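You operate a simulated robot arm through the tools that you are given. There is no shell and no other tool.

Carry out the task below with a simulated two-armed robot. There is one attempt and no reset: what you move stays moved.

TASK
Put the middle conveyor's chain dial on Set and run the cans to the gate.
Fine: belt switch Off before the yellow cover opens; shut the cover, hold the yellow button till the cans touch, then switch to Line.

It is judged by the outcome, as a careful person would: the job done as asked, and still so three seconds after it is handed in. It fails if anything else is knocked over, pushed out of place, dropped, spilled or broken. A push-on lid holds only when it is set on centred and level and pressed home; a screw cap is set on level and turned clockwise until tight.

THE ROBOT
Two 7-joint arms with two-finger grippers on one trunk that stands fixed in place. Base frame: the origin is at the foot of the trunk, x ahead of it, y to its left, z up. Readings come in cm, degrees, newtons and seconds.
The left shoulder is at [8, 21.6, 127.9], the right one opposite. With the tool pointing down near the work surface each hand reaches from about 34 to 86 cm from the base axis, measured 20 degrees to its own side. Payload 3.43 kg a hand.
The TCP of each hand is the grasp point between the finger pads, 2 cm short of the fingertips. In the tool frame z runs along the fingers and y along their closing line. The gripper opens to 12.4 cm. The gripper's body begins 9.3 cm behind the TCP.
Orientation is that of the tool frame in the base frame, as [roll, pitch, yaw] about the fixed x, y, z axes, in that order (R = Rz(yaw) Ry(pitch) Rx(roll)). With the fingers straight down and closing along the base's y, the tool's x points along the base's -x, its y along +y and its z along -z.

THE INTERFACE
- The arms move only by the tool play_rows. It takes "left_deltas", "right_deltas" or both (then of equal length, played together; a hand with none holds still); each is a list of rows, each an object of numbers (a shift or turn left out is 0, a gripper value left out holds the last): "tx", "ty", "tz": the shift along the base's x, y, z in cm; "ax", "ay", "az": the turn, a rotation vector about the base's x, y, z in degrees; "claw": the gripper command, from -1 (shut) to 1 (fully open), values between in proportion. In form: [{"tx": .., "ty": .., "tz": .., "ax": .., "ay": .., "az": .., "claw": ..}, ...]. A call has 1 to 20 rows; each row is the pose to reach, as a shift and turn from the pose commanded when the call began. Rows are played at 5 a second. More than 5 cm and 8.6 degrees between two rows, or a gripper value outside its range, and nothing of the call is played. Where a pose cannot be reached the arm comes as near as it can. A force on the tool above 40 N (or 10 N above the force at the start of the call, whichever is more), or a blocked arm, ends the call early, and 0.2 s more pass. The fingers move at their own pace (about 7.2 cm/s each) and stop on an object; they squeeze with about 42 N. The grip force told is the motor's: it shows also when the fingers shut on nothing. Time passes only in rows, and 0.2 s behind the last, so rows that repeat a pose let the fingers close. The reply holds the time, the measured pose of the TCP, the force on the tool along the base axes, the opening and the grip force, in the units named above and with some noise, with the torque about the TCP (base axes, N m) and any sound that the robot's microphone picked up.
- Cameras (640 x 400 px; columns grow to the right, rows downward): "scene" is now at [19.67, -4.29, 144.21]; the picture's right is [-0.50, -0.87, 0.00], its down [-0.56, 0.32, -0.77] and it looks along [0.66, -0.38, -0.64] (base axes); focal length 353 px, centre (320, 200). "left" rides on the left gripper at [8.2, -1.4, -14] in its tool frame; the picture's right is [0.17, 0.99, 0.00], its down [-0.83, 0.14, -0.54] and it looks along [-0.53, 0.09, 0.84] (tool axes); focal length 243 px, centre (320, 200). "right" rides on the right gripper at [8.2, 1.4, -14] in its tool frame; the picture's right is [-0.17, 0.99, 0.00], its down [-0.83, -0.14, -0.54] and it looks along [-0.53, -0.09, 0.84] (tool axes); focal length 243 px, centre (320, 200).
- capture(camera): a new picture of that camera. The clock stands still meanwhile.
- raise_lower(by): slides the trunk up (or, below 0, down) by that many cm; the arms and the scene camera ride with it, the base frame stays. It gives what a move gives, with no picture.
- turn_head(pan, tilt): turns the head with the scene camera to pan (to the left, within 80 degrees either way) and tilt (down, from -29 to 69), counted from straight ahead of the robot. It gives what a move gives.
- probe_pixels(camera, pixels): there is no depth. For up to 12 entries [column, row, z] of the newest picture of that camera ("zoom" is the newest enlarged one), the place [x, y] in the base frame at which the ray of that pixel passes the height z, good to about 0.2 cm. The clock stands still meanwhile.
- inspect(camera, box): a new picture of the part [left, top, right, bottom] of that camera's present view, enlarged. The clock stands still meanwhile.
- close_job(): hands the job in; it is judged then, once.

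Open the grippers and draw the arms clear of the work before you hand the job in, unless the task says otherwise.

The tools are called after "Request:" as a command line: name --argument value ..., lists and objects as JSON in quotes. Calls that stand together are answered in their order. play_rows: Moves the arms, as the interface text tells. Its arguments: {"type":"object","properties":{"left_deltas":{"type":"array","items":{"type":"object","properties":{"tx":{"type":"number"},"ty":{"type":"number"},"tz":{"type":"number"},"ax":{"type":"number"},"ay":{"type":"number"},"az":{"type":"number"},"claw":{"type":"number"}}}},"right_deltas":{"type":"array","items":{"type":"object","properties":{"tx":{"type":"number"},"ty":{"type":"number"},"tz":{"type":"number"},"ax":{"type":"number"},"ay":{"type":"number"},"az":{"type":"number"},"claw":{"type":"number"}}}}},"required":[]} The other tools are called the same way: raise_lower (by) slides the trunk up or down; turn_head (pan, tilt) turns the head that bears the scene camera; capture (camera) takes a picture; probe_pixels (camera, pixels) gives the place at which the rays of pixels pass given heights; inspect (camera, box) takes an enlarged picture of a part of a camera's view; close_job () hands the job in.

At the start:

```text
time_s: 0.0
left_position: [43.2, -3.71, 121.81]
left_tcp_rot: [-180.0, -0.1, -179.9]
left_contact_force: [-0.4, 0.3, -0.2]
left_wrist_torque: [-0.03, 0.0, -0.01]
left_finger_gap: 12.42
left_finger_force: 0.1
right_position: [38.78, -58.28, 106.45]
right_tcp_rot: [179.9, 0.0, -179.9]
right_contact_force: [-0.6, -0.3, 0.7]
right_wrist_torque: [0.0, 0.0, -0.01]
right_finger_gap: 12.4
right_finger_force: 0.0
trunk travel left (down, up): [-43.6, 15.5]
head pan, tilt: [-29.9, 40.1]
```

scene: 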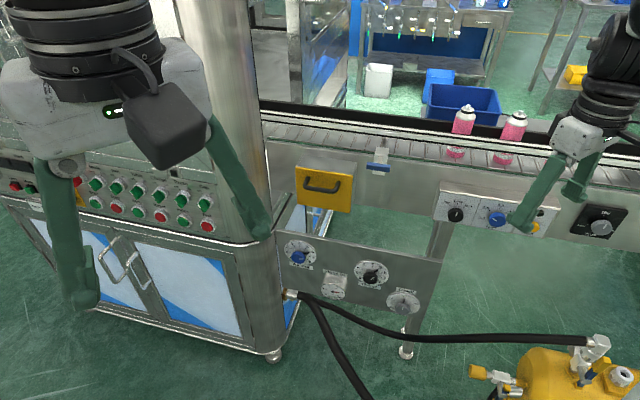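
right: 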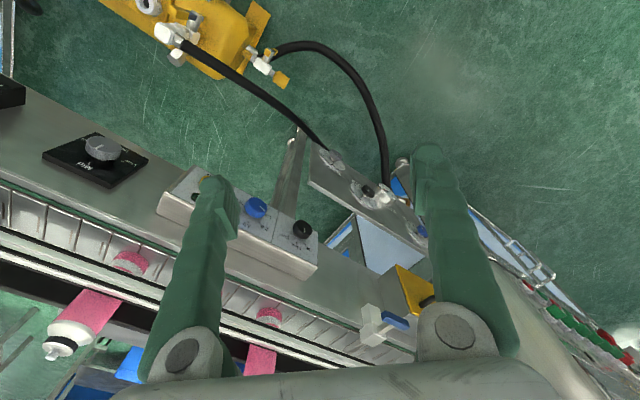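
left: 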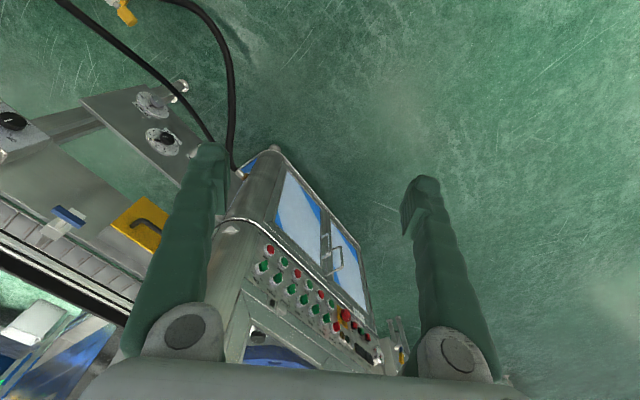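

The scene shows a conveyor with cans around (465,125) and (512,135), a yellow cover at (323,188), a control box at (490,215), and a panel with dials at (350,280). I'll look closer at each part.

Request:
inspect --camera "scene" --box '[260, 140, 460, 340]'

Request:
inspect --camera "scene" --box '[420, 90, 640, 260]'

Request:
inspect --camera "right" --box '[0, 80, 440, 360]'

```text
2.00 times, centred on (360, 240) of scene
```

zoom: 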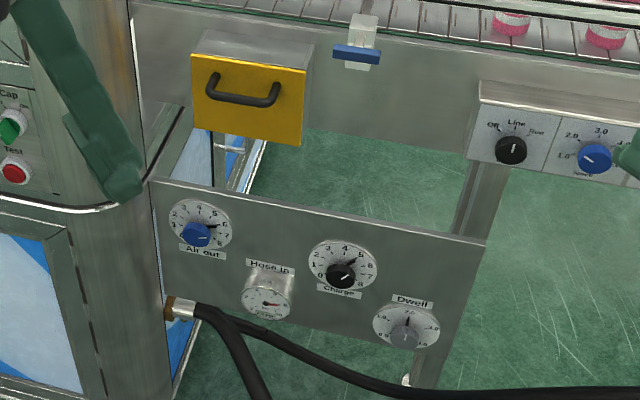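

```text
2.35 times, centred on (530, 175) of scene
```

zoom: 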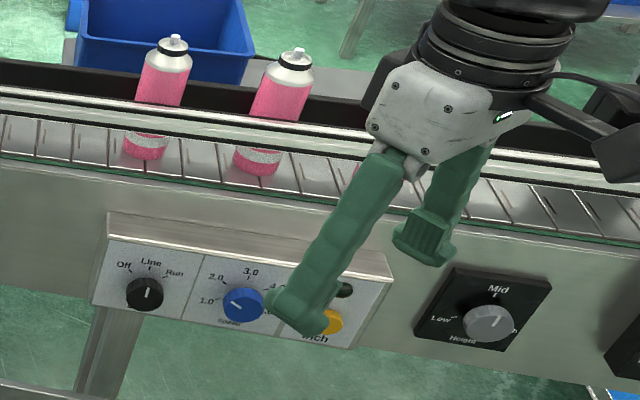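

```text
1.43 times, centred on (220, 220) of right
```

zoom: 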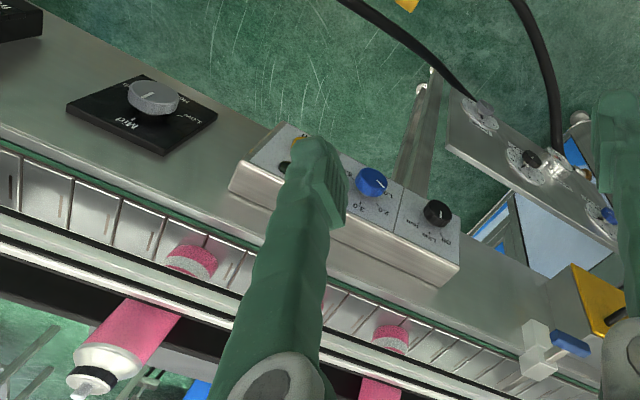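

The control box shows a black Off/Line/Run switch, a blue speed dial and a yellow Inch button; the chain dial is not seen yet. I'll look around with the head to see the whole scene, including other conveyors.

Request:
turn_head --pan -60 --tilt 30

Request:
capture --camera "scene"

Request:
turn_head --pan 10 --tilt 25

Request:
capture --camera "scene"

Request:
turn_head --pan -30 --tilt 20

Request:
capture --camera "scene"

```text
time_s: 0.9
left_position: [43.18, -3.8, 121.7]
left_tcp_rot: [180.0, 0.1, -180.0]
left_contact_force: [0.1, -1.0, -0.4]
left_wrist_torque: [-0.03, 0.0, 0.02]
left_finger_gap: 12.4
left_finger_force: 0.1
right_position: [38.72, -58.29, 106.32]
right_tcp_rot: [-180.0, -0.1, -179.8]
right_contact_force: [0.2, -0.2, 0.1]
right_wrist_torque: [0.01, 0.02, 0.01]
right_finger_gap: 12.4
right_finger_force: 0.0
trunk travel left (down, up): [-43.6, 15.5]
head pan, tilt: [-60.0, 30.0]
```

```text
taken
```

scene: 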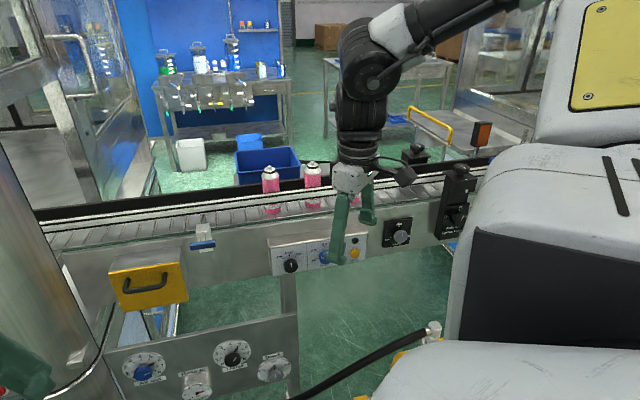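

```text
time_s: 2.4
left_position: [43.26, -3.74, 121.91]
left_tcp_rot: [-180.0, 0.0, -179.8]
left_contact_force: [0.6, 0.1, 0.7]
left_wrist_torque: [-0.02, -0.04, 0.02]
left_finger_gap: 12.41
left_finger_force: 0.0
right_position: [38.8, -58.32, 106.46]
right_tcp_rot: [179.9, 0.1, -179.9]
right_contact_force: [0.4, 0.1, 0.0]
right_wrist_torque: [0.03, 0.01, 0.02]
right_finger_gap: 12.39
right_finger_force: 0.0
trunk travel left (down, up): [-43.6, 15.5]
head pan, tilt: [10.0, 25.0]
```

```text
taken
```

scene: 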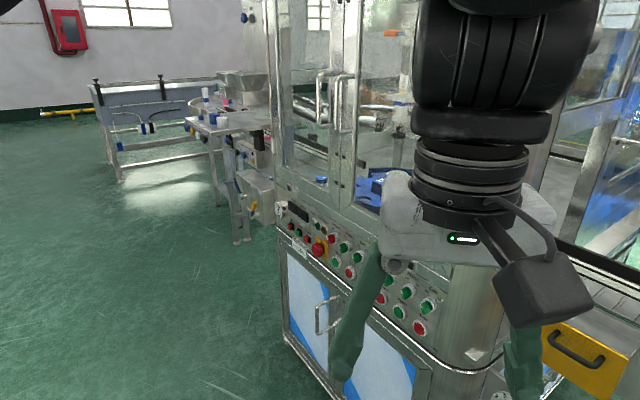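

```text
time_s: 3.4
left_position: [43.11, -3.79, 121.78]
left_tcp_rot: [180.0, 0.1, -179.8]
left_contact_force: [-0.3, -0.2, -0.4]
left_wrist_torque: [-0.01, 0.01, 0.0]
left_finger_gap: 12.41
left_finger_force: 0.1
right_position: [38.65, -58.21, 106.4]
right_tcp_rot: [-180.0, 0.0, -179.8]
right_contact_force: [-0.5, -0.6, -0.7]
right_wrist_torque: [-0.03, 0.0, -0.01]
right_finger_gap: 12.39
right_finger_force: 0.0
trunk travel left (down, up): [-43.6, 15.5]
head pan, tilt: [-30.0, 20.0]
```

```text
taken
```

scene: 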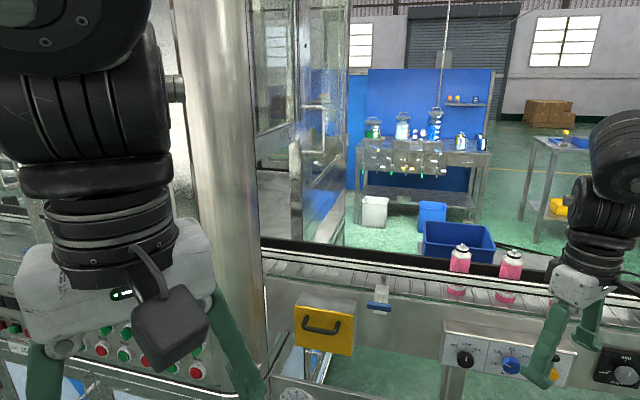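

Triangulating puts the belt switch near (58,-65,86) and the yellow cover's handle near (71.5,-35,97). I'll draw the right hand back out of the line of sight to see the control box fully.

Request:
play_rows --right_deltas '[{"tx": -4, "tz": 1}, {"tx": -8, "tz": 2}, {"tx": -12, "tz": 3}, {"tx": -16, "tz": 4}, {"tx": -18, "tz": 5}]'

Request:
turn_head --pan -48 --tilt 36

Request:
capture --camera "scene"

Request:
capture --camera "right"

```text
time_s: 4.6
left_position: [43.19, -3.66, 121.82]
left_tcp_rot: [180.0, 0.0, -179.9]
left_contact_force: [-0.1, 0.4, -0.6]
left_wrist_torque: [0.04, 0.0, 0.05]
left_finger_gap: 12.41
left_finger_force: 0.1
right_position: [20.71, -58.08, 111.43]
right_tcp_rot: [180.0, 0.0, -179.8]
right_contact_force: [-0.1, -0.2, -0.1]
right_wrist_torque: [-0.01, -0.02, 0.05]
right_finger_gap: 12.42
right_finger_force: 0.0
trunk travel left (down, up): [-43.6, 15.5]
head pan, tilt: [-30.0, 20.0]
```

```text
time_s: 5.4
left_position: [43.18, -3.82, 121.81]
left_tcp_rot: [179.9, 0.0, -179.9]
left_contact_force: [0.0, 0.1, 0.3]
left_wrist_torque: [0.01, 0.01, -0.03]
left_finger_gap: 12.4
left_finger_force: 0.0
right_position: [20.8, -58.23, 111.38]
right_tcp_rot: [-180.0, -0.1, -179.9]
right_contact_force: [0.6, -0.2, -1.2]
right_wrist_torque: [0.02, 0.03, -0.01]
right_finger_gap: 12.4
right_finger_force: 0.1
trunk travel left (down, up): [-43.6, 15.5]
head pan, tilt: [-48.0, 36.0]
```

```text
taken
```

scene: 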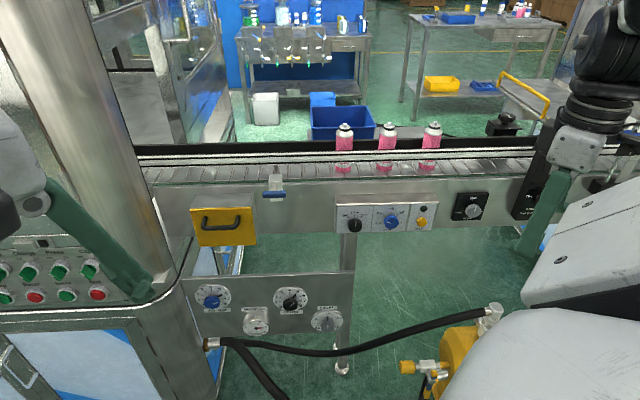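

```text
taken
```

right: 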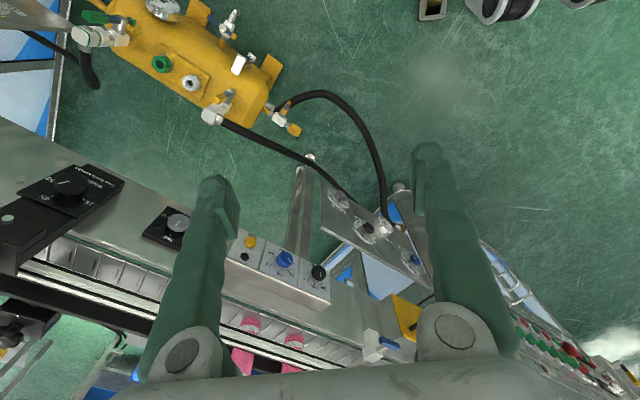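

Now the control box is clear of the arm: switch at (354,225), speed dial at (391,221), Inch button at (420,222). I'll enlarge these parts, the cover, and the gate.

Request:
inspect --camera "scene" --box '[320, 180, 500, 250]'

Request:
inspect --camera "scene" --box '[170, 160, 320, 260]'

Request:
inspect --camera "scene" --box '[430, 120, 570, 240]'

Request:
inspect --camera "right" --box '[220, 220, 440, 370]'

```text
3.56 times, centred on (410, 215) of scene
```

zoom: 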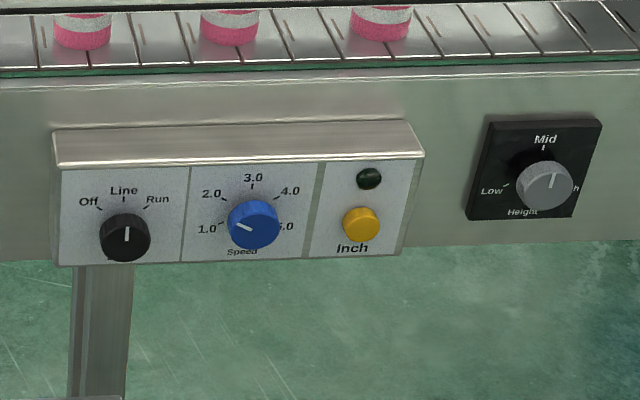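

```text
4.00 times, centred on (245, 210) of scene
```

zoom: 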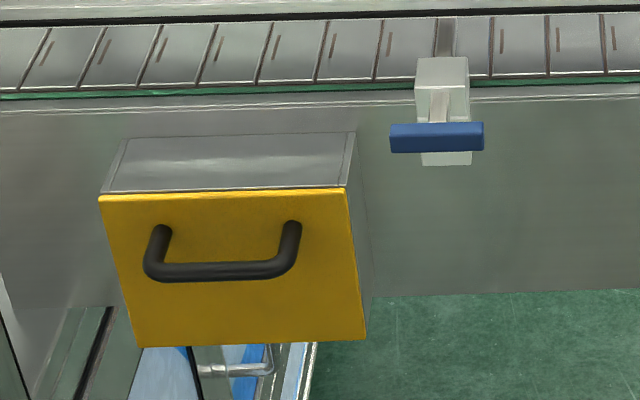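

```text
3.33 times, centred on (500, 180) of scene
```

zoom: 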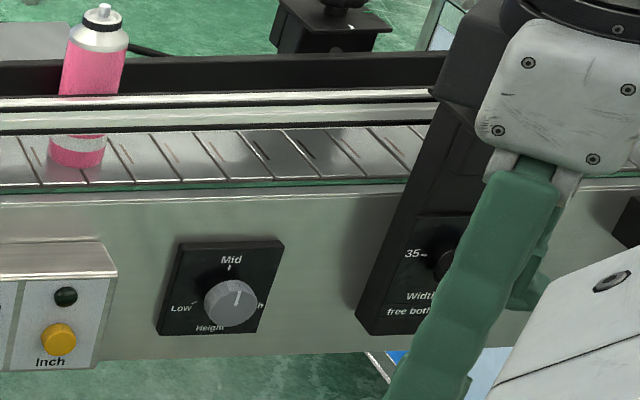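

```text
2.67 times, centred on (330, 295) of right
```

zoom: 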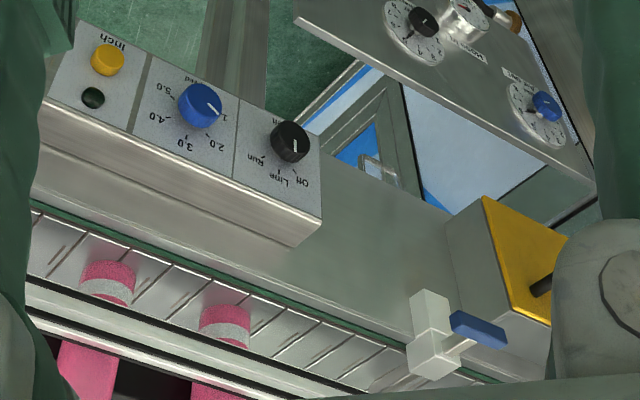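

The switch points at Line, the speed dial near 1.0, and the cover is a yellow front with a handle in its upper half. I'll probe pixel rays at two heights from both cameras to triangulate.

Request:
probe_pixels --camera "scene" --pixels '[[355.2, 225.7, 80], [355.2, 225.7, 110], [421.5, 221.7, 80], [421.5, 221.7, 110], [190, 209.2, 80], [190, 209.2, 110], [251.2, 207, 80], [251.2, 207, 110], [256.5, 245, 80], [256.5, 245, 110], [199.5, 246.7, 80], [199.5, 246.7, 110]]'

Request:
probe_pixels --camera "right" --pixels '[[318, 272.5, 80], [318, 272.5, 110], [250.2, 241.8, 80], [250.2, 241.8, 110], [391, 293.1, 80], [391, 293.1, 110], [417.3, 341.8, 80], [417.3, 341.8, 110]]'

```text
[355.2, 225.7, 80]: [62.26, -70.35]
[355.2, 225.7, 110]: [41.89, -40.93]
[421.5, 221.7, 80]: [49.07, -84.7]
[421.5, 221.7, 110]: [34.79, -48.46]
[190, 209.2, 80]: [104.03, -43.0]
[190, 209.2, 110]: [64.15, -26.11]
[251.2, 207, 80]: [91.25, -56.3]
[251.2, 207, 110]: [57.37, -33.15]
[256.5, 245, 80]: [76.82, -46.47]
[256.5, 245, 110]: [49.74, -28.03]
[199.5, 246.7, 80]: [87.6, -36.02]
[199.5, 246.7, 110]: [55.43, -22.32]
```

```text
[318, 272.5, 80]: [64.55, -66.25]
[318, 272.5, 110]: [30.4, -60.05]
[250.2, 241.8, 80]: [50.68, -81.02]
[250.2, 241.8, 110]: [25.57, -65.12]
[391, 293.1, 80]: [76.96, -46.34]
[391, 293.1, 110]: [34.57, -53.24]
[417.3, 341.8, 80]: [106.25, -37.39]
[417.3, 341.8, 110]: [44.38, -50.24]
```

Triangulation gives: switch (58.7,-65.3,85), Inch (46.5,-78.4,85), cover face between about z 80–96 with the conveyor running at 45° in the plan. I'll yaw the right hand to face the panel and bring it forward a bit, and draw the left hand back out of the way.

Request:
play_rows --right_deltas '[{"tx": 3, "ty": 1, "az": -8}, {"tx": 6, "ty": 3, "az": -16}, {"tx": 9, "ty": 4, "az": -24}, {"tx": 12, "ty": 5, "az": -32}, {"tx": 15, "ty": 6, "az": -40}, {"tx": 17, "ty": 7, "az": -45}, {"tx": 17, "ty": 7, "az": -45}]' --left_deltas '[{"tx": -2, "ty": 2}, {"tx": -4, "ty": 4}, {"tx": -6, "ty": 6}, {"tx": -8, "ty": 8}, {"tx": -10, "ty": 10}, {"tx": -12, "ty": 11}, {"tx": -12, "ty": 11}]'

```text
time_s: 7.0
left_position: [31.19, 7.35, 121.88]
left_tcp_rot: [-179.9, 0.0, -179.9]
left_contact_force: [0.3, -0.1, 0.2]
left_wrist_torque: [-0.02, -0.03, -0.03]
left_finger_gap: 12.43
left_finger_force: 0.1
right_position: [36.35, -52.7, 112.12]
right_tcp_rot: [180.0, 0.0, 137.4]
right_contact_force: [-0.4, -0.2, -0.4]
right_wrist_torque: [0.0, 0.0, -0.02]
right_finger_gap: 12.42
right_finger_force: 0.1
right hand out of reach, approached as far as the arm can: row 6, 7
trunk travel left (down, up): [-43.6, 15.5]
head pan, tilt: [-48.0, 36.0]
```

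The yaw reached -42.6° with a reach limit reported. I'll now tilt the fingers up toward the panel while lowering and see how the arm takes it.

Request:
play_rows --right_deltas '[{"tz": -2, "ax": -5.5, "ay": -5.5}, {"tz": -4, "ax": -11, "ay": -11}, {"tz": -6, "ax": -16.5, "ay": -16.5}, {"tz": -8, "ax": -22, "ay": -22}, {"tz": -10, "ax": -27.5, "ay": -27.5}, {"tz": -12, "ax": -33, "ay": -33}, {"tz": -14, "ax": -38.5, "ay": -38.5}, {"tz": -15, "ax": -44, "ay": -44}, {"tz": -16, "ax": -49.5, "ay": -49.5}, {"tz": -17, "ax": -55, "ay": -55}, {"tz": -17, "ax": -60, "ay": -60}]'

Request:
capture --camera "scene"

Request:
capture --camera "right"

```text
time_s: 9.4
left_position: [31.37, 7.33, 121.82]
left_tcp_rot: [180.0, -0.1, -180.0]
left_contact_force: [0.3, -0.4, -0.1]
left_wrist_torque: [0.01, 0.05, 0.0]
left_finger_gap: 12.41
left_finger_force: 0.0
right_position: [40.18, -53.12, 95.7]
right_tcp_rot: [177.2, 70.7, 135.0]
right_contact_force: [1.1, -1.1, -0.9]
right_wrist_torque: [0.0, 0.0, -0.01]
right_finger_gap: 12.4
right_finger_force: 0.1
right hand out of reach, approached as far as the arm can: row 1, 2, 3, 4, 5, 6, 7, 8, 9, 10, 11
trunk travel left (down, up): [-43.6, 15.5]
head pan, tilt: [-48.0, 36.0]
```

```text
taken
```

scene: 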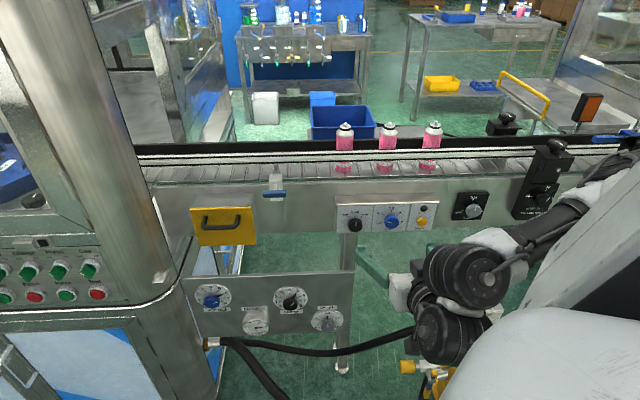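

```text
taken
```

right: 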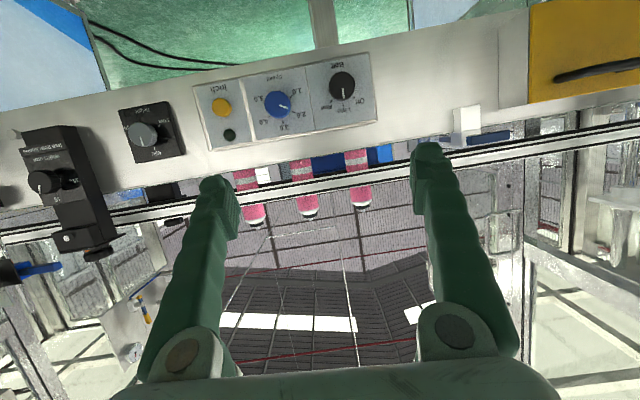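

The hand now points at the panel at 71° pitch; the view shows the switch at (342,85), Inch at (222,105), cover at (590,60). Lowering the trunk should make a level approach easier, so I'll raise the right hand slightly and lower the trunk 20 cm.

Request:
play_rows --right_deltas '[{"tz": 4}, {"tz": 8}, {"tz": 12}, {"tz": 12}]'

Request:
raise_lower --by -20

Request:
capture --camera "scene"

Request:
capture --camera "right"

```text
time_s: 10.6
left_position: [31.05, 7.25, 121.8]
left_tcp_rot: [180.0, 0.0, -179.9]
left_contact_force: [0.1, -0.1, -1.5]
left_wrist_torque: [-0.02, -0.02, -0.02]
left_finger_gap: 12.38
left_finger_force: 0.0
right_position: [35.0, -55.22, 90.69]
right_tcp_rot: [-159.7, 53.1, 155.3]
right_contact_force: [-0.7, -0.1, -0.4]
right_wrist_torque: [0.02, -0.02, 0.01]
right_finger_gap: 12.4
right_finger_force: 0.1
right hand out of reach, approached as far as the arm can: row 1, 2, 3, 4
trunk travel left (down, up): [-43.6, 15.5]
head pan, tilt: [-48.0, 36.0]
stopped in row 4 (right hand): the arm was blocked; the commanded pose is now the measured one
```

```text
time_s: 12.8
left_position: [31.11, 7.32, 101.9]
left_tcp_rot: [-179.9, 0.0, -179.9]
left_contact_force: [-0.2, 0.2, -0.1]
left_wrist_torque: [-0.04, -0.02, 0.01]
left_finger_gap: 12.4
left_finger_force: 0.0
right_position: [32.03, -55.26, 67.27]
right_tcp_rot: [-154.2, 44.4, 159.5]
right_contact_force: [0.6, 0.2, 0.1]
right_wrist_torque: [-0.02, 0.02, -0.02]
right_finger_gap: 12.4
right_finger_force: 0.0
trunk travel left (down, up): [-23.6, 35.5]
head pan, tilt: [-48.0, 36.0]
```

```text
taken
```

scene: 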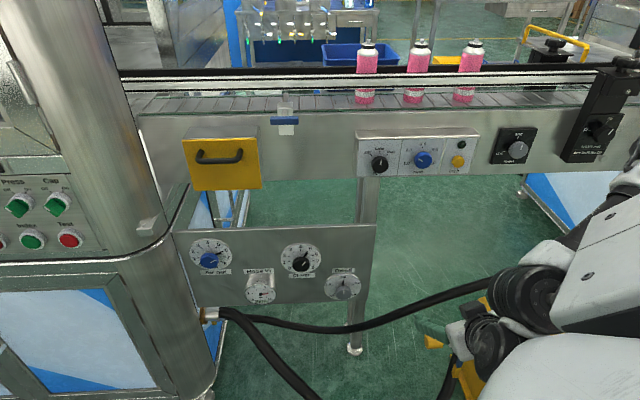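

```text
taken
```

right: 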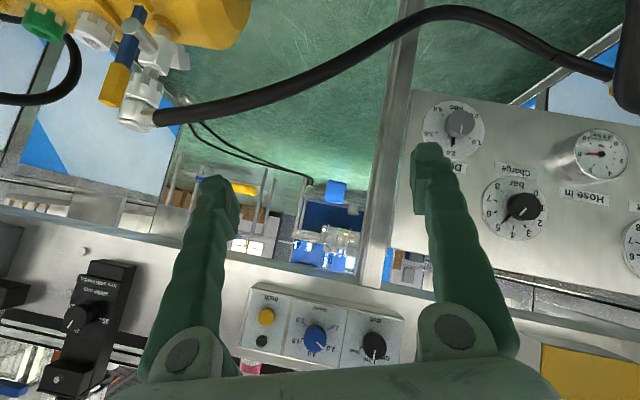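

The arm drifted and twisted to (32,-55,67) after being blocked. I'll command a clean pose: TCP near (44,-52,88) with fingers level and pointing squarely at the panel.

Request:
play_rows --right_deltas '[{"tx": 1, "ty": 0.3, "tz": 3, "ax": -1.9, "ay": -5.4, "az": 0.1}, {"tx": 2, "ty": 0.6, "tz": 6, "ax": -3.9, "ay": -10.7, "az": 0.3}, {"tx": 4, "ty": 1, "tz": 9, "ax": -5.8, "ay": -16.1, "az": 0.4}, {"tx": 6, "ty": 1.5, "tz": 12, "ax": -7.8, "ay": -21.5, "az": 0.6}, {"tx": 8, "ty": 2, "tz": 15, "ax": -9.7, "ay": -26.8, "az": 0.8}, {"tx": 10, "ty": 2.5, "tz": 18, "ax": -11.6, "ay": -32.2, "az": 0.9}, {"tx": 11, "ty": 3, "tz": 20, "ax": -13.6, "ay": -37.5, "az": 1.0}, {"tx": 12, "ty": 3.3, "tz": 20.7, "ax": -15.5, "ay": -42.9, "az": 1.2}, {"tx": 12, "ty": 3.3, "tz": 20.7, "ax": -15.5, "ay": -42.9, "az": 1.2}]'

Request:
capture --camera "scene"

Request:
capture --camera "right"

```text
time_s: 14.8
left_position: [31.03, 7.14, 101.84]
left_tcp_rot: [180.0, 0.0, -179.9]
left_contact_force: [-1.7, 0.3, 0.3]
left_wrist_torque: [0.04, -0.06, -0.02]
left_finger_gap: 12.43
left_finger_force: 0.1
right_position: [47.74, -58.55, 85.32]
right_tcp_rot: [166.3, 85.5, 122.9]
right_contact_force: [2.7, 1.0, 4.8]
right_wrist_torque: [0.38, 0.43, -0.38]
right_finger_gap: 12.43
right_finger_force: 0.0
right hand out of reach, approached as far as the arm can: row 1, 2, 3, 4, 5, 6, 7, 8, 9
trunk travel left (down, up): [-23.6, 35.5]
head pan, tilt: [-48.0, 36.0]
```

```text
taken
```

scene: 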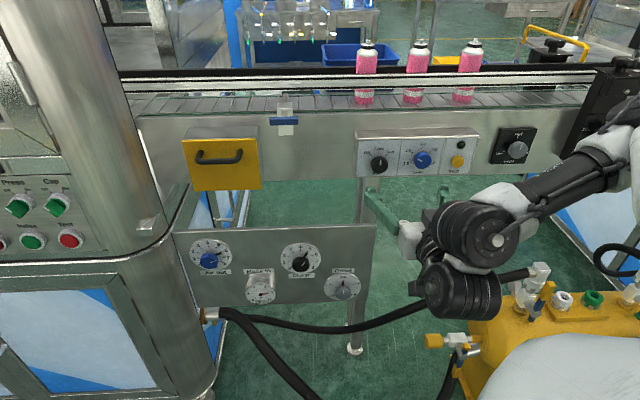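

```text
taken
```

right: 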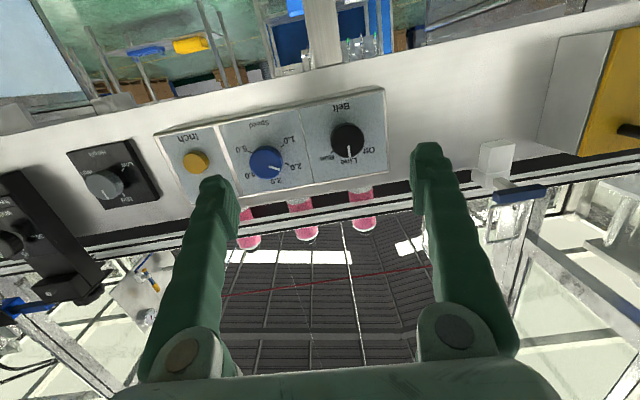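

The hand is now nearly square to the panel at (47.7,-58.6,85.3); the right view shows "Belt" switch at (347,140), Inch at (195,162). I'll zoom on both views for accurate positions.

Request:
inspect --camera "right" --box '[140, 70, 420, 245]'

Request:
inspect --camera "scene" --box '[350, 120, 550, 245]'

Request:
probe_pixels --camera "right" --pixels '[[347, 138, 82], [347, 138, 90], [195, 162, 82], [195, 162, 90], [265, 163, 82], [265, 163, 90], [384, 90, 82], [384, 90, 90]]'

Request:
probe_pixels --camera "scene" --pixels '[[379, 164, 82], [379, 164, 90], [457, 161, 82], [457, 161, 90], [422, 159, 82], [422, 159, 90]]'

```text
2.29 times, centred on (280, 158) of right
```

zoom: 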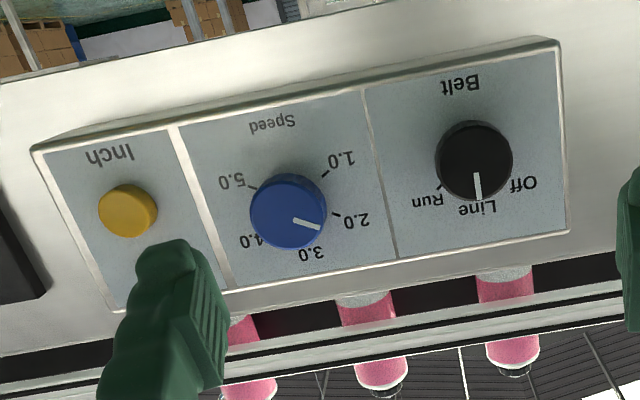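

```text
3.20 times, centred on (450, 182) of scene
```

zoom: 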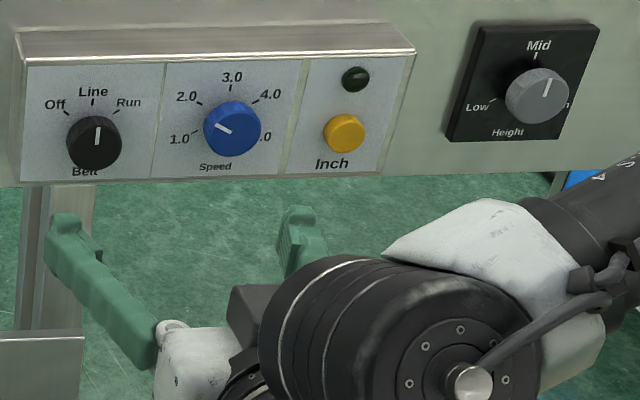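

```text
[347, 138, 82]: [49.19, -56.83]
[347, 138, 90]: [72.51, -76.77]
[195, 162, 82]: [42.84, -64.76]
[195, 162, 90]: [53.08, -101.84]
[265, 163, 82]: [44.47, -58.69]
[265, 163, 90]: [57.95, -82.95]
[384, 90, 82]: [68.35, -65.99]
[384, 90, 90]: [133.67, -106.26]
```

```text
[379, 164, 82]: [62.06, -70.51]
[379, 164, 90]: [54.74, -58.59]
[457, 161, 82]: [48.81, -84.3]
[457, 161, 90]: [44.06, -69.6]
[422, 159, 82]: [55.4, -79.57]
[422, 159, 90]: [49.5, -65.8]
```

Belt knob face centre triangulates to (59.0,-65.4,85.4), Inch to (47.0,-78.7,85.0). I'll probe the panel face's corners to find how far the knob stands out and whether the face is vertical.

Request:
probe_pixels --camera "right" --pixels '[[387.9, 172, 82], [387.9, 172, 95], [383, 91, 78], [383, 91, 84], [194, 292, 90], [194, 292, 100]]'

Request:
probe_pixels --camera "scene" --pixels '[[357.5, 140.7, 82], [357.5, 140.7, 95], [356.9, 176.7, 78], [356.9, 176.7, 84], [379.3, 151, 82], [379.3, 151, 90]]'

Request:
inspect --camera "right" --box '[320, 60, 440, 180]'

```text
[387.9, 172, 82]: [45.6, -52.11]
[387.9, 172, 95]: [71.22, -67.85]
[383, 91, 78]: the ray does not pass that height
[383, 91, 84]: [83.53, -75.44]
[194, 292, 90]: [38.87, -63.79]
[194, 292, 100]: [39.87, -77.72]
```

```text
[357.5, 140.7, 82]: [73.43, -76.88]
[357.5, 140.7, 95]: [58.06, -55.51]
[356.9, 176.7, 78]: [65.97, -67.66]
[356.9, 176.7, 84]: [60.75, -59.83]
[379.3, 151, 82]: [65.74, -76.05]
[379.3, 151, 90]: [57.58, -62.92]
```

```text
3.33 times, centred on (380, 120) of right
```

zoom: 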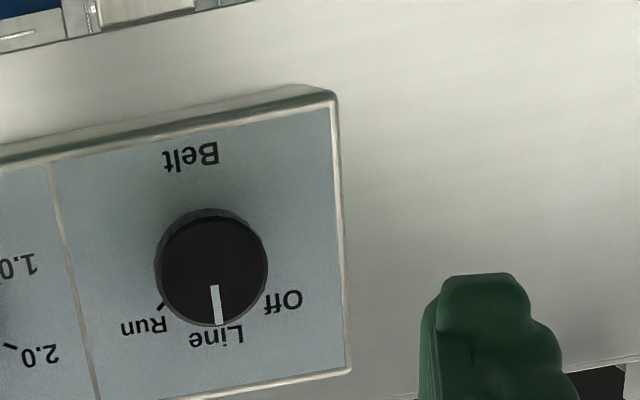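

The panel face sits about 88–89 cm out along the normal, top z≈90.7. I'll make a modest move toward the belt knob and narrow the fingers to about 6 cm, to learn how the commanded pose carries over.

Request:
play_rows --right_deltas '[{"tx": 2, "ty": -1.7, "tz": -0.7, "claw": -0.03}, {"tx": 4, "ty": -3.3, "tz": -1.3, "claw": -0.03}, {"tx": 6, "ty": -5, "tz": -2, "claw": -0.03}, {"tx": 6, "ty": -5, "tz": -2, "claw": -0.03}]'

```text
time_s: 15.8
left_position: [31.28, 7.33, 101.95]
left_tcp_rot: [-180.0, 0.0, -179.9]
left_contact_force: [-0.4, -0.2, 0.4]
left_wrist_torque: [-0.01, -0.02, -0.01]
left_finger_gap: 12.41
left_finger_force: 0.2
right_position: [53.8, -61.41, 83.17]
right_tcp_rot: [-177.0, 83.9, 138.7]
right_contact_force: [-0.5, -1.5, -0.6]
right_wrist_torque: [0.01, 0.01, 0.01]
right_finger_gap: 6.01
right_finger_force: 0.1
right hand out of reach, approached as far as the arm can: row 1, 2, 3, 4
trunk travel left (down, up): [-23.6, 35.5]
head pan, tilt: [-48.0, 36.0]
```

The hand is at (53.8,-61.4,83.2), pointing well but the arm reports reach limits. I'll look at the posture before the final approach.

Request:
capture --camera "scene"

Request:
capture --camera "right"

```text
taken
```

scene: 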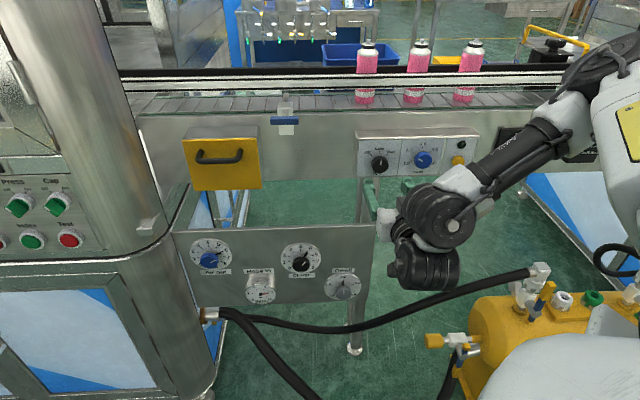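

```text
taken
```

right: 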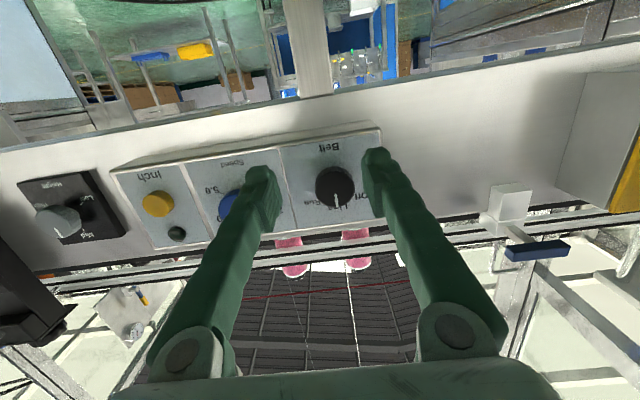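

The fingers straddle the Belt knob's direction; knob at (335,187) in the right view, slightly above the finger line. I'll centre on its axis (raise ~2 cm) before advancing.

Request:
play_rows --right_deltas '[{"tx": 0.5, "ty": 0.1, "tz": 1.1, "claw": -0.03}, {"tx": 1.0, "ty": 0.2, "tz": 2.2, "claw": -0.03}, {"tx": 1.0, "ty": 0.2, "tz": 2.2, "claw": -0.03}]'

Request:
capture --camera "right"

```text
time_s: 16.6
left_position: [31.26, 7.31, 101.79]
left_tcp_rot: [180.0, -0.1, -180.0]
left_contact_force: [0.9, -0.3, 0.5]
left_wrist_torque: [-0.01, -0.03, -0.02]
left_finger_gap: 12.4
left_finger_force: 0.1
right_position: [54.59, -61.01, 85.31]
right_tcp_rot: [-179.7, 84.0, 136.8]
right_contact_force: [0.8, -0.3, 0.0]
right_wrist_torque: [-0.02, -0.01, -0.02]
right_finger_gap: 6.01
right_finger_force: 0.1
trunk travel left (down, up): [-23.6, 35.5]
head pan, tilt: [-48.0, 36.0]
```

```text
taken
```

right: 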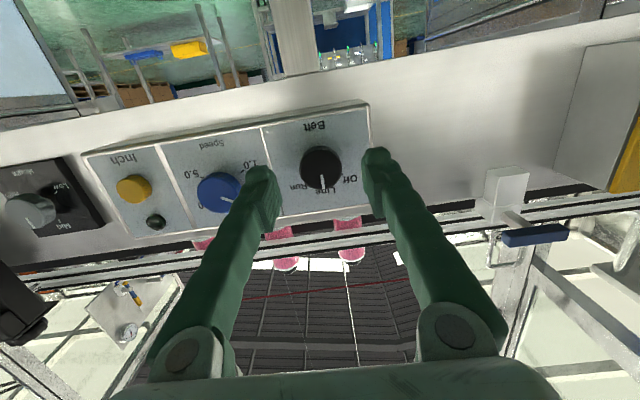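

No reach complaint now, and the knob is centred at column 321. I'll level the fingers (about 5°) and advance 3 cm.

Request:
play_rows --right_deltas '[{"tx": 0.7, "ty": -0.7, "tz": 0.1, "ax": -1.5, "ay": -1.5}, {"tx": 1.4, "ty": -1.4, "tz": 0.2, "ax": -3, "ay": -3}, {"tx": 2.1, "ty": -2.1, "tz": 0.2, "ax": -3.7, "ay": -3.7}, {"tx": 2.1, "ty": -2.1, "tz": 0.2, "ax": -3.7, "ay": -3.7}]'

Request:
capture --camera "right"

Request:
inspect --camera "scene" --box '[340, 120, 500, 220]'

```text
time_s: 17.6
left_position: [31.13, 7.21, 101.81]
left_tcp_rot: [180.0, 0.0, -179.9]
left_contact_force: [-0.1, -0.2, -0.7]
left_wrist_torque: [-0.02, 0.01, -0.02]
left_finger_gap: 12.39
left_finger_force: 0.1
right_position: [57.04, -61.69, 85.97]
right_tcp_rot: [-159.5, 89.3, 156.5]
right_contact_force: [-0.4, 0.3, 0.0]
right_wrist_torque: [0.01, 0.0, -0.01]
right_finger_gap: 6.0
right_finger_force: 0.0
right hand out of reach, approached as far as the arm can: row 2, 3, 4
trunk travel left (down, up): [-23.6, 35.5]
head pan, tilt: [-48.0, 36.0]
```

```text
taken
```

right: 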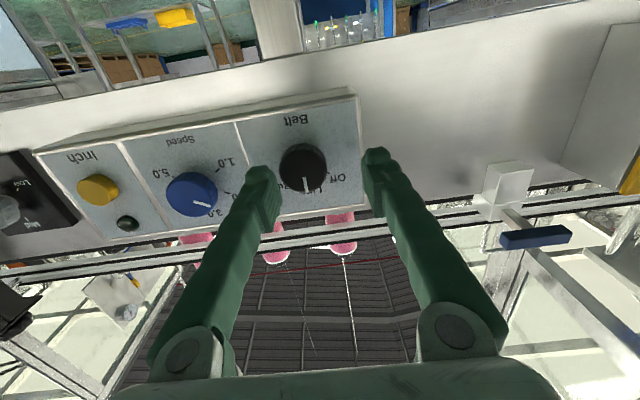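

```text
4.00 times, centred on (420, 170) of scene
```

zoom: 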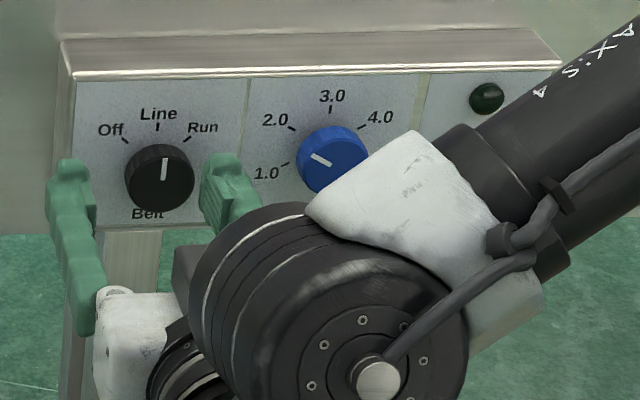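

Levelling pushes a joint limit and shifts the hand left ~1.3 cm. I'll back off and lower the trunk by 12 cm more so the forearm comes in flatter.

Request:
play_rows --right_deltas '[{"tx": -1.5, "ty": 1.5, "tz": 1}, {"tx": -3, "ty": 2.5, "tz": 2}, {"tx": -4, "ty": 3, "tz": 3, "ax": 3, "ay": 3}, {"tx": -4, "ty": 3, "tz": 3, "ax": 3, "ay": 3}]'

Request:
raise_lower --by -12

Request:
capture --camera "scene"

```text
time_s: 18.6
left_position: [31.14, 7.42, 101.84]
left_tcp_rot: [179.9, -0.1, -180.0]
left_contact_force: [0.3, -0.5, -0.4]
left_wrist_torque: [0.0, 0.06, 0.02]
left_finger_gap: 12.41
left_finger_force: 0.2
right_position: [53.08, -58.81, 88.9]
right_tcp_rot: [-178.9, 85.0, 137.3]
right_contact_force: [0.2, -0.3, -0.6]
right_wrist_torque: [0.0, -0.01, -0.02]
right_finger_gap: 6.01
right_finger_force: 0.0
trunk travel left (down, up): [-23.6, 35.5]
head pan, tilt: [-48.0, 36.0]
```

```text
time_s: 19.9
left_position: [31.78, 7.27, 90.52]
left_tcp_rot: [-179.7, -0.2, -179.3]
left_contact_force: [1.6, 1.5, 2.6]
left_wrist_torque: [-0.09, 0.37, -0.05]
left_finger_gap: 12.39
left_finger_force: 0.1
right_position: [53.25, -58.71, 77.26]
right_tcp_rot: [-175.3, 84.7, 141.1]
right_contact_force: [0.3, -0.4, 0.0]
right_wrist_torque: [0.03, 0.02, -0.02]
right_finger_gap: 5.99
right_finger_force: 0.0
trunk travel left (down, up): [-12.5, 46.6]
head pan, tilt: [-48.0, 36.0]
stopped: the force on the tool passed its limit at 57 N (the readings are from after the stop); the commanded pose is now the measured one
```

```text
taken
```

scene: 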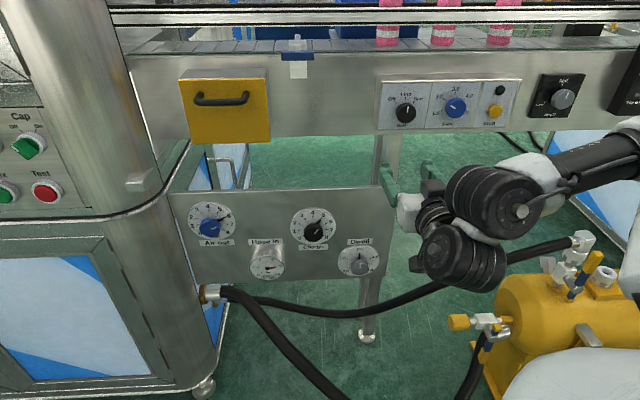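

The left hand met something at about z 88 (57 N stop). I'll look at the left camera before moving anything.

Request:
capture --camera "left"

Request:
turn_head --pan 10 --tilt 50

Request:
capture --camera "scene"

```text
taken
```

left: 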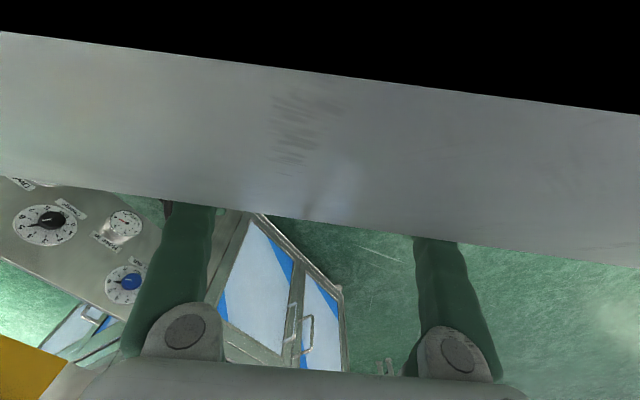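

```text
time_s: 21.1
left_position: [31.76, 7.62, 90.55]
left_tcp_rot: [179.8, 0.0, -178.8]
left_contact_force: [6.5, 4.9, 19.5]
left_wrist_torque: [-0.83, 2.61, -0.41]
left_finger_gap: 12.44
left_finger_force: 0.0
right_position: [53.15, -58.59, 77.27]
right_tcp_rot: [-175.6, 84.7, 140.7]
right_contact_force: [0.3, -0.2, 0.1]
right_wrist_torque: [0.01, 0.0, -0.03]
right_finger_gap: 6.0
right_finger_force: 0.1
trunk travel left (down, up): [-12.5, 46.6]
head pan, tilt: [10.0, 50.0]
```

```text
taken
```

scene: 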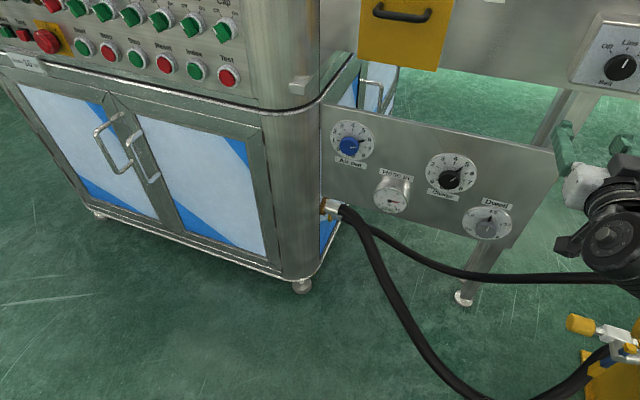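

The torque pattern fits the left hand's camera body resting on some plate close by. I'll lift the left hand off it and look down there.

Request:
play_rows --left_deltas '[{"tx": 1, "tz": 3}, {"tx": 2, "tz": 7}, {"tx": 3, "tz": 11}, {"tx": 3, "tz": 14}, {"tx": 3, "tz": 14}]'

Request:
turn_head --pan 10 --tilt 69

Request:
capture --camera "scene"

Request:
capture --camera "left"

```text
time_s: 22.3
left_position: [31.93, 7.64, 90.61]
left_tcp_rot: [179.7, 0.3, -178.7]
left_contact_force: [4.8, -3.2, 2.0]
left_wrist_torque: [0.31, 0.95, 0.29]
left_finger_gap: 12.4
left_finger_force: 0.1
left hand out of reach, approached as far as the arm can: row 1, 2, 3, 4, 5
right_position: [53.26, -58.63, 77.39]
right_tcp_rot: [-175.7, 84.7, 140.8]
right_contact_force: [0.4, -0.3, -0.7]
right_wrist_torque: [-0.01, 0.01, 0.05]
right_finger_gap: 6.0
right_finger_force: 0.1
trunk travel left (down, up): [-12.5, 46.6]
head pan, tilt: [10.0, 50.0]
```

```text
time_s: 23.1
left_position: [31.84, 7.79, 90.57]
left_tcp_rot: [179.8, 0.3, -178.8]
left_contact_force: [21.3, 1.9, 11.1]
left_wrist_torque: [-0.38, 3.9, -0.03]
left_finger_gap: 12.4
left_finger_force: 0.1
right_position: [53.26, -58.77, 77.29]
right_tcp_rot: [-175.7, 84.7, 140.7]
right_contact_force: [0.0, -0.4, -0.7]
right_wrist_torque: [-0.01, 0.02, 0.0]
right_finger_gap: 6.02
right_finger_force: 0.1
trunk travel left (down, up): [-12.5, 46.6]
head pan, tilt: [10.0, 68.8]
```

```text
taken
```

scene: 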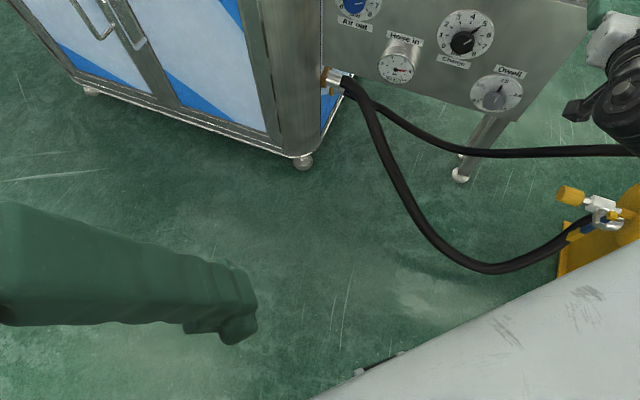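

```text
taken
```

left: 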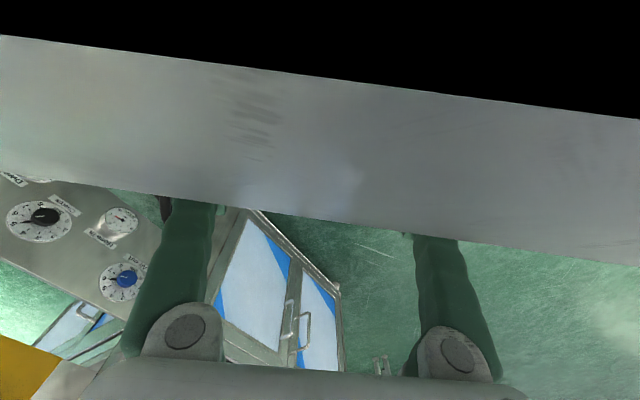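

The plate's scuff marks match the robot's own body in the scene view, so the left hand's camera is against the robot itself. I'll reverse the trunk move to free it.

Request:
raise_lower --by 11

Request:
capture --camera "left"

Request:
capture --camera "scene"

```text
time_s: 23.9
left_position: [31.22, 7.73, 96.53]
left_tcp_rot: [-179.6, 0.5, 179.8]
left_contact_force: [-23.5, 15.8, -6.3]
left_wrist_torque: [-2.27, -4.32, -1.7]
left_finger_gap: 12.42
left_finger_force: 0.1
right_position: [52.99, -58.66, 83.11]
right_tcp_rot: [-179.5, 85.1, 137.0]
right_contact_force: [-0.3, -0.3, -1.3]
right_wrist_torque: [-0.01, 0.01, 0.01]
right_finger_gap: 6.02
right_finger_force: 0.0
trunk travel left (down, up): [-17.7, 41.4]
head pan, tilt: [10.0, 68.8]
stopped: the force on the tool passed its limit at 55 N (the readings are from after the stop); the commanded pose is now the measured one
```

```text
taken
```

left: 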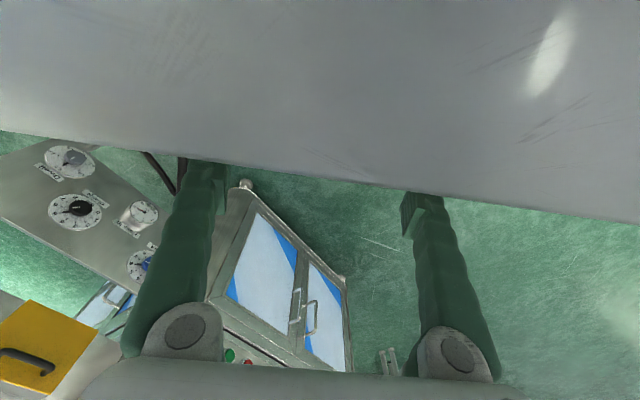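

```text
taken
```

scene: 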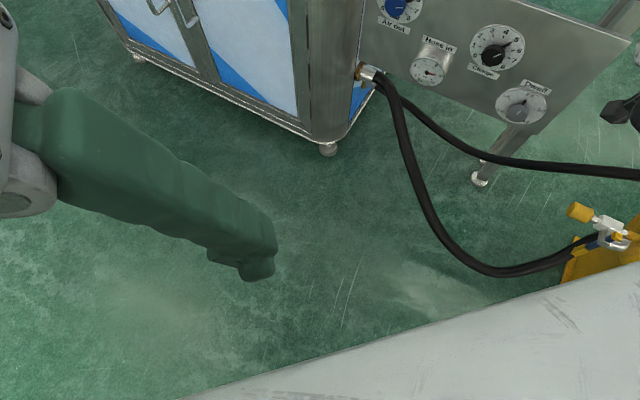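

The left hand is still pressed (force toward -x,+y). All contact forces share a +y part, so I'll ease it to the left (+y) in small rows.

Request:
play_rows --left_deltas '[{"ty": 1}, {"ty": 2}, {"ty": 4}, {"ty": 6}, {"ty": 8}, {"ty": 10}]'

Request:
capture --camera "left"

Request:
capture --camera "scene"

```text
time_s: 24.2
left_position: [31.04, 7.84, 96.54]
left_tcp_rot: [-179.4, 0.4, 179.7]
left_contact_force: [-31.0, 3.9, -9.6]
left_wrist_torque: [-0.55, -5.53, -0.95]
left_finger_gap: 12.4
left_finger_force: 0.0
right_position: [53.1, -58.66, 82.86]
right_tcp_rot: [-179.1, 85.2, 137.3]
right_contact_force: [-0.6, -0.4, -0.7]
right_wrist_torque: [0.02, 0.01, -0.01]
right_finger_gap: 6.03
right_finger_force: 0.0
trunk travel left (down, up): [-17.7, 41.4]
head pan, tilt: [10.0, 68.8]
stopped in row 1 (left hand): the force on the tool passed its limit at 70 N (the readings are from after the stop); the commanded pose is now the measured one
```

```text
taken
```

left: 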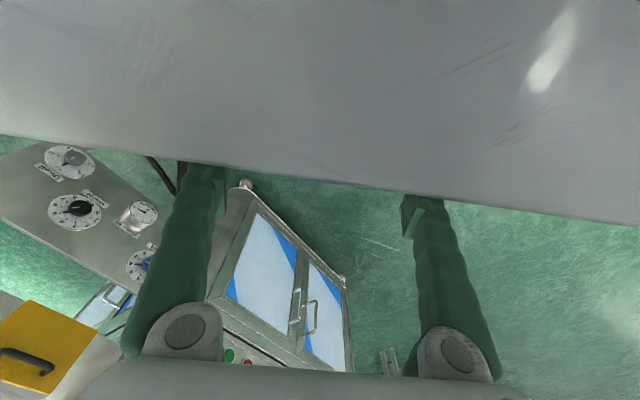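

```text
taken
```

scene: 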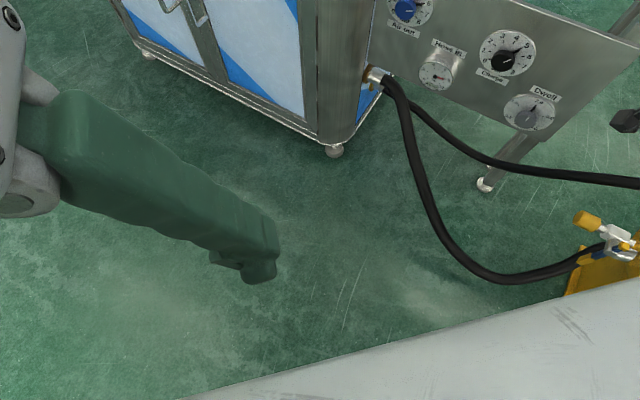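

The left hand's camera seems wedged against something close to the robot's chest. I'll look down with the head from a few angles to see what it is before moving again.

Request:
turn_head --pan -25 --tilt 69

Request:
capture --camera "scene"

Request:
turn_head --pan 40 --tilt 40

Request:
capture --camera "scene"

Request:
capture --camera "right"

```text
time_s: 25.2
left_position: [31.26, 7.56, 96.48]
left_tcp_rot: [-179.3, 0.3, 179.9]
left_contact_force: [-0.4, -0.5, -0.1]
left_wrist_torque: [-0.01, 0.0, -0.03]
left_finger_gap: 12.4
left_finger_force: 0.0
right_position: [53.08, -58.63, 82.82]
right_tcp_rot: [-178.8, 85.1, 137.6]
right_contact_force: [0.5, -0.2, 0.0]
right_wrist_torque: [-0.01, 0.0, -0.04]
right_finger_gap: 6.01
right_finger_force: 0.1
trunk travel left (down, up): [-17.7, 41.4]
head pan, tilt: [-25.0, 68.8]
```

```text
taken
```

scene: 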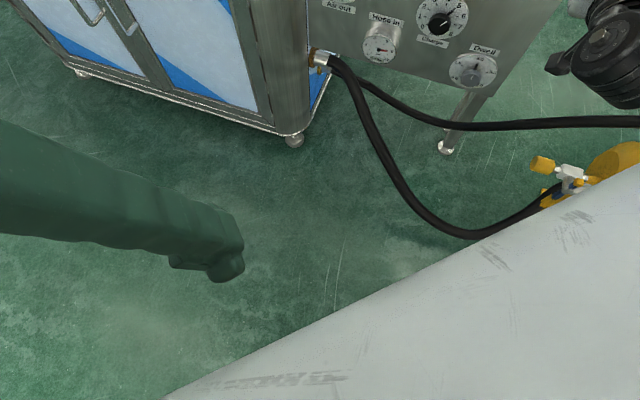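

```text
time_s: 26.6
left_position: [31.43, 7.74, 96.79]
left_tcp_rot: [-179.0, 0.4, -179.4]
left_contact_force: [0.3, 0.2, -0.3]
left_wrist_torque: [0.02, -0.02, 0.0]
left_finger_gap: 12.4
left_finger_force: 0.0
right_position: [53.13, -58.54, 82.88]
right_tcp_rot: [-178.7, 85.1, 137.6]
right_contact_force: [-0.3, -0.5, 0.0]
right_wrist_torque: [0.0, -0.01, -0.01]
right_finger_gap: 6.01
right_finger_force: 0.0
trunk travel left (down, up): [-17.7, 41.4]
head pan, tilt: [40.0, 40.0]
```

```text
taken
```

scene: 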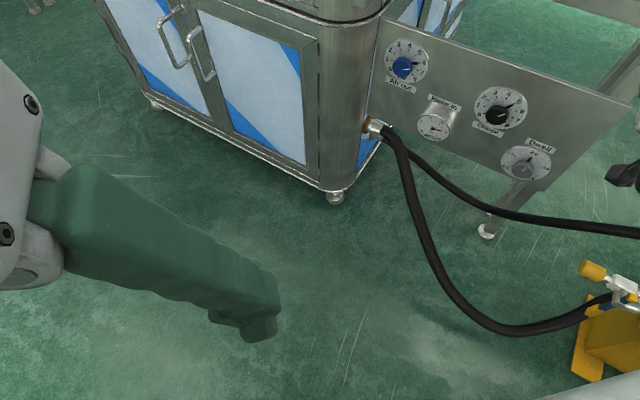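

```text
taken
```

right: 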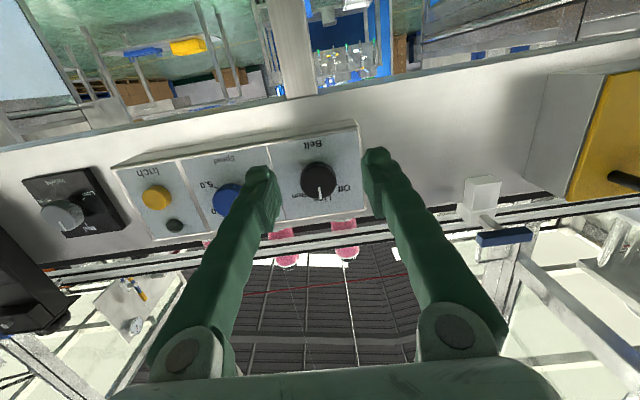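

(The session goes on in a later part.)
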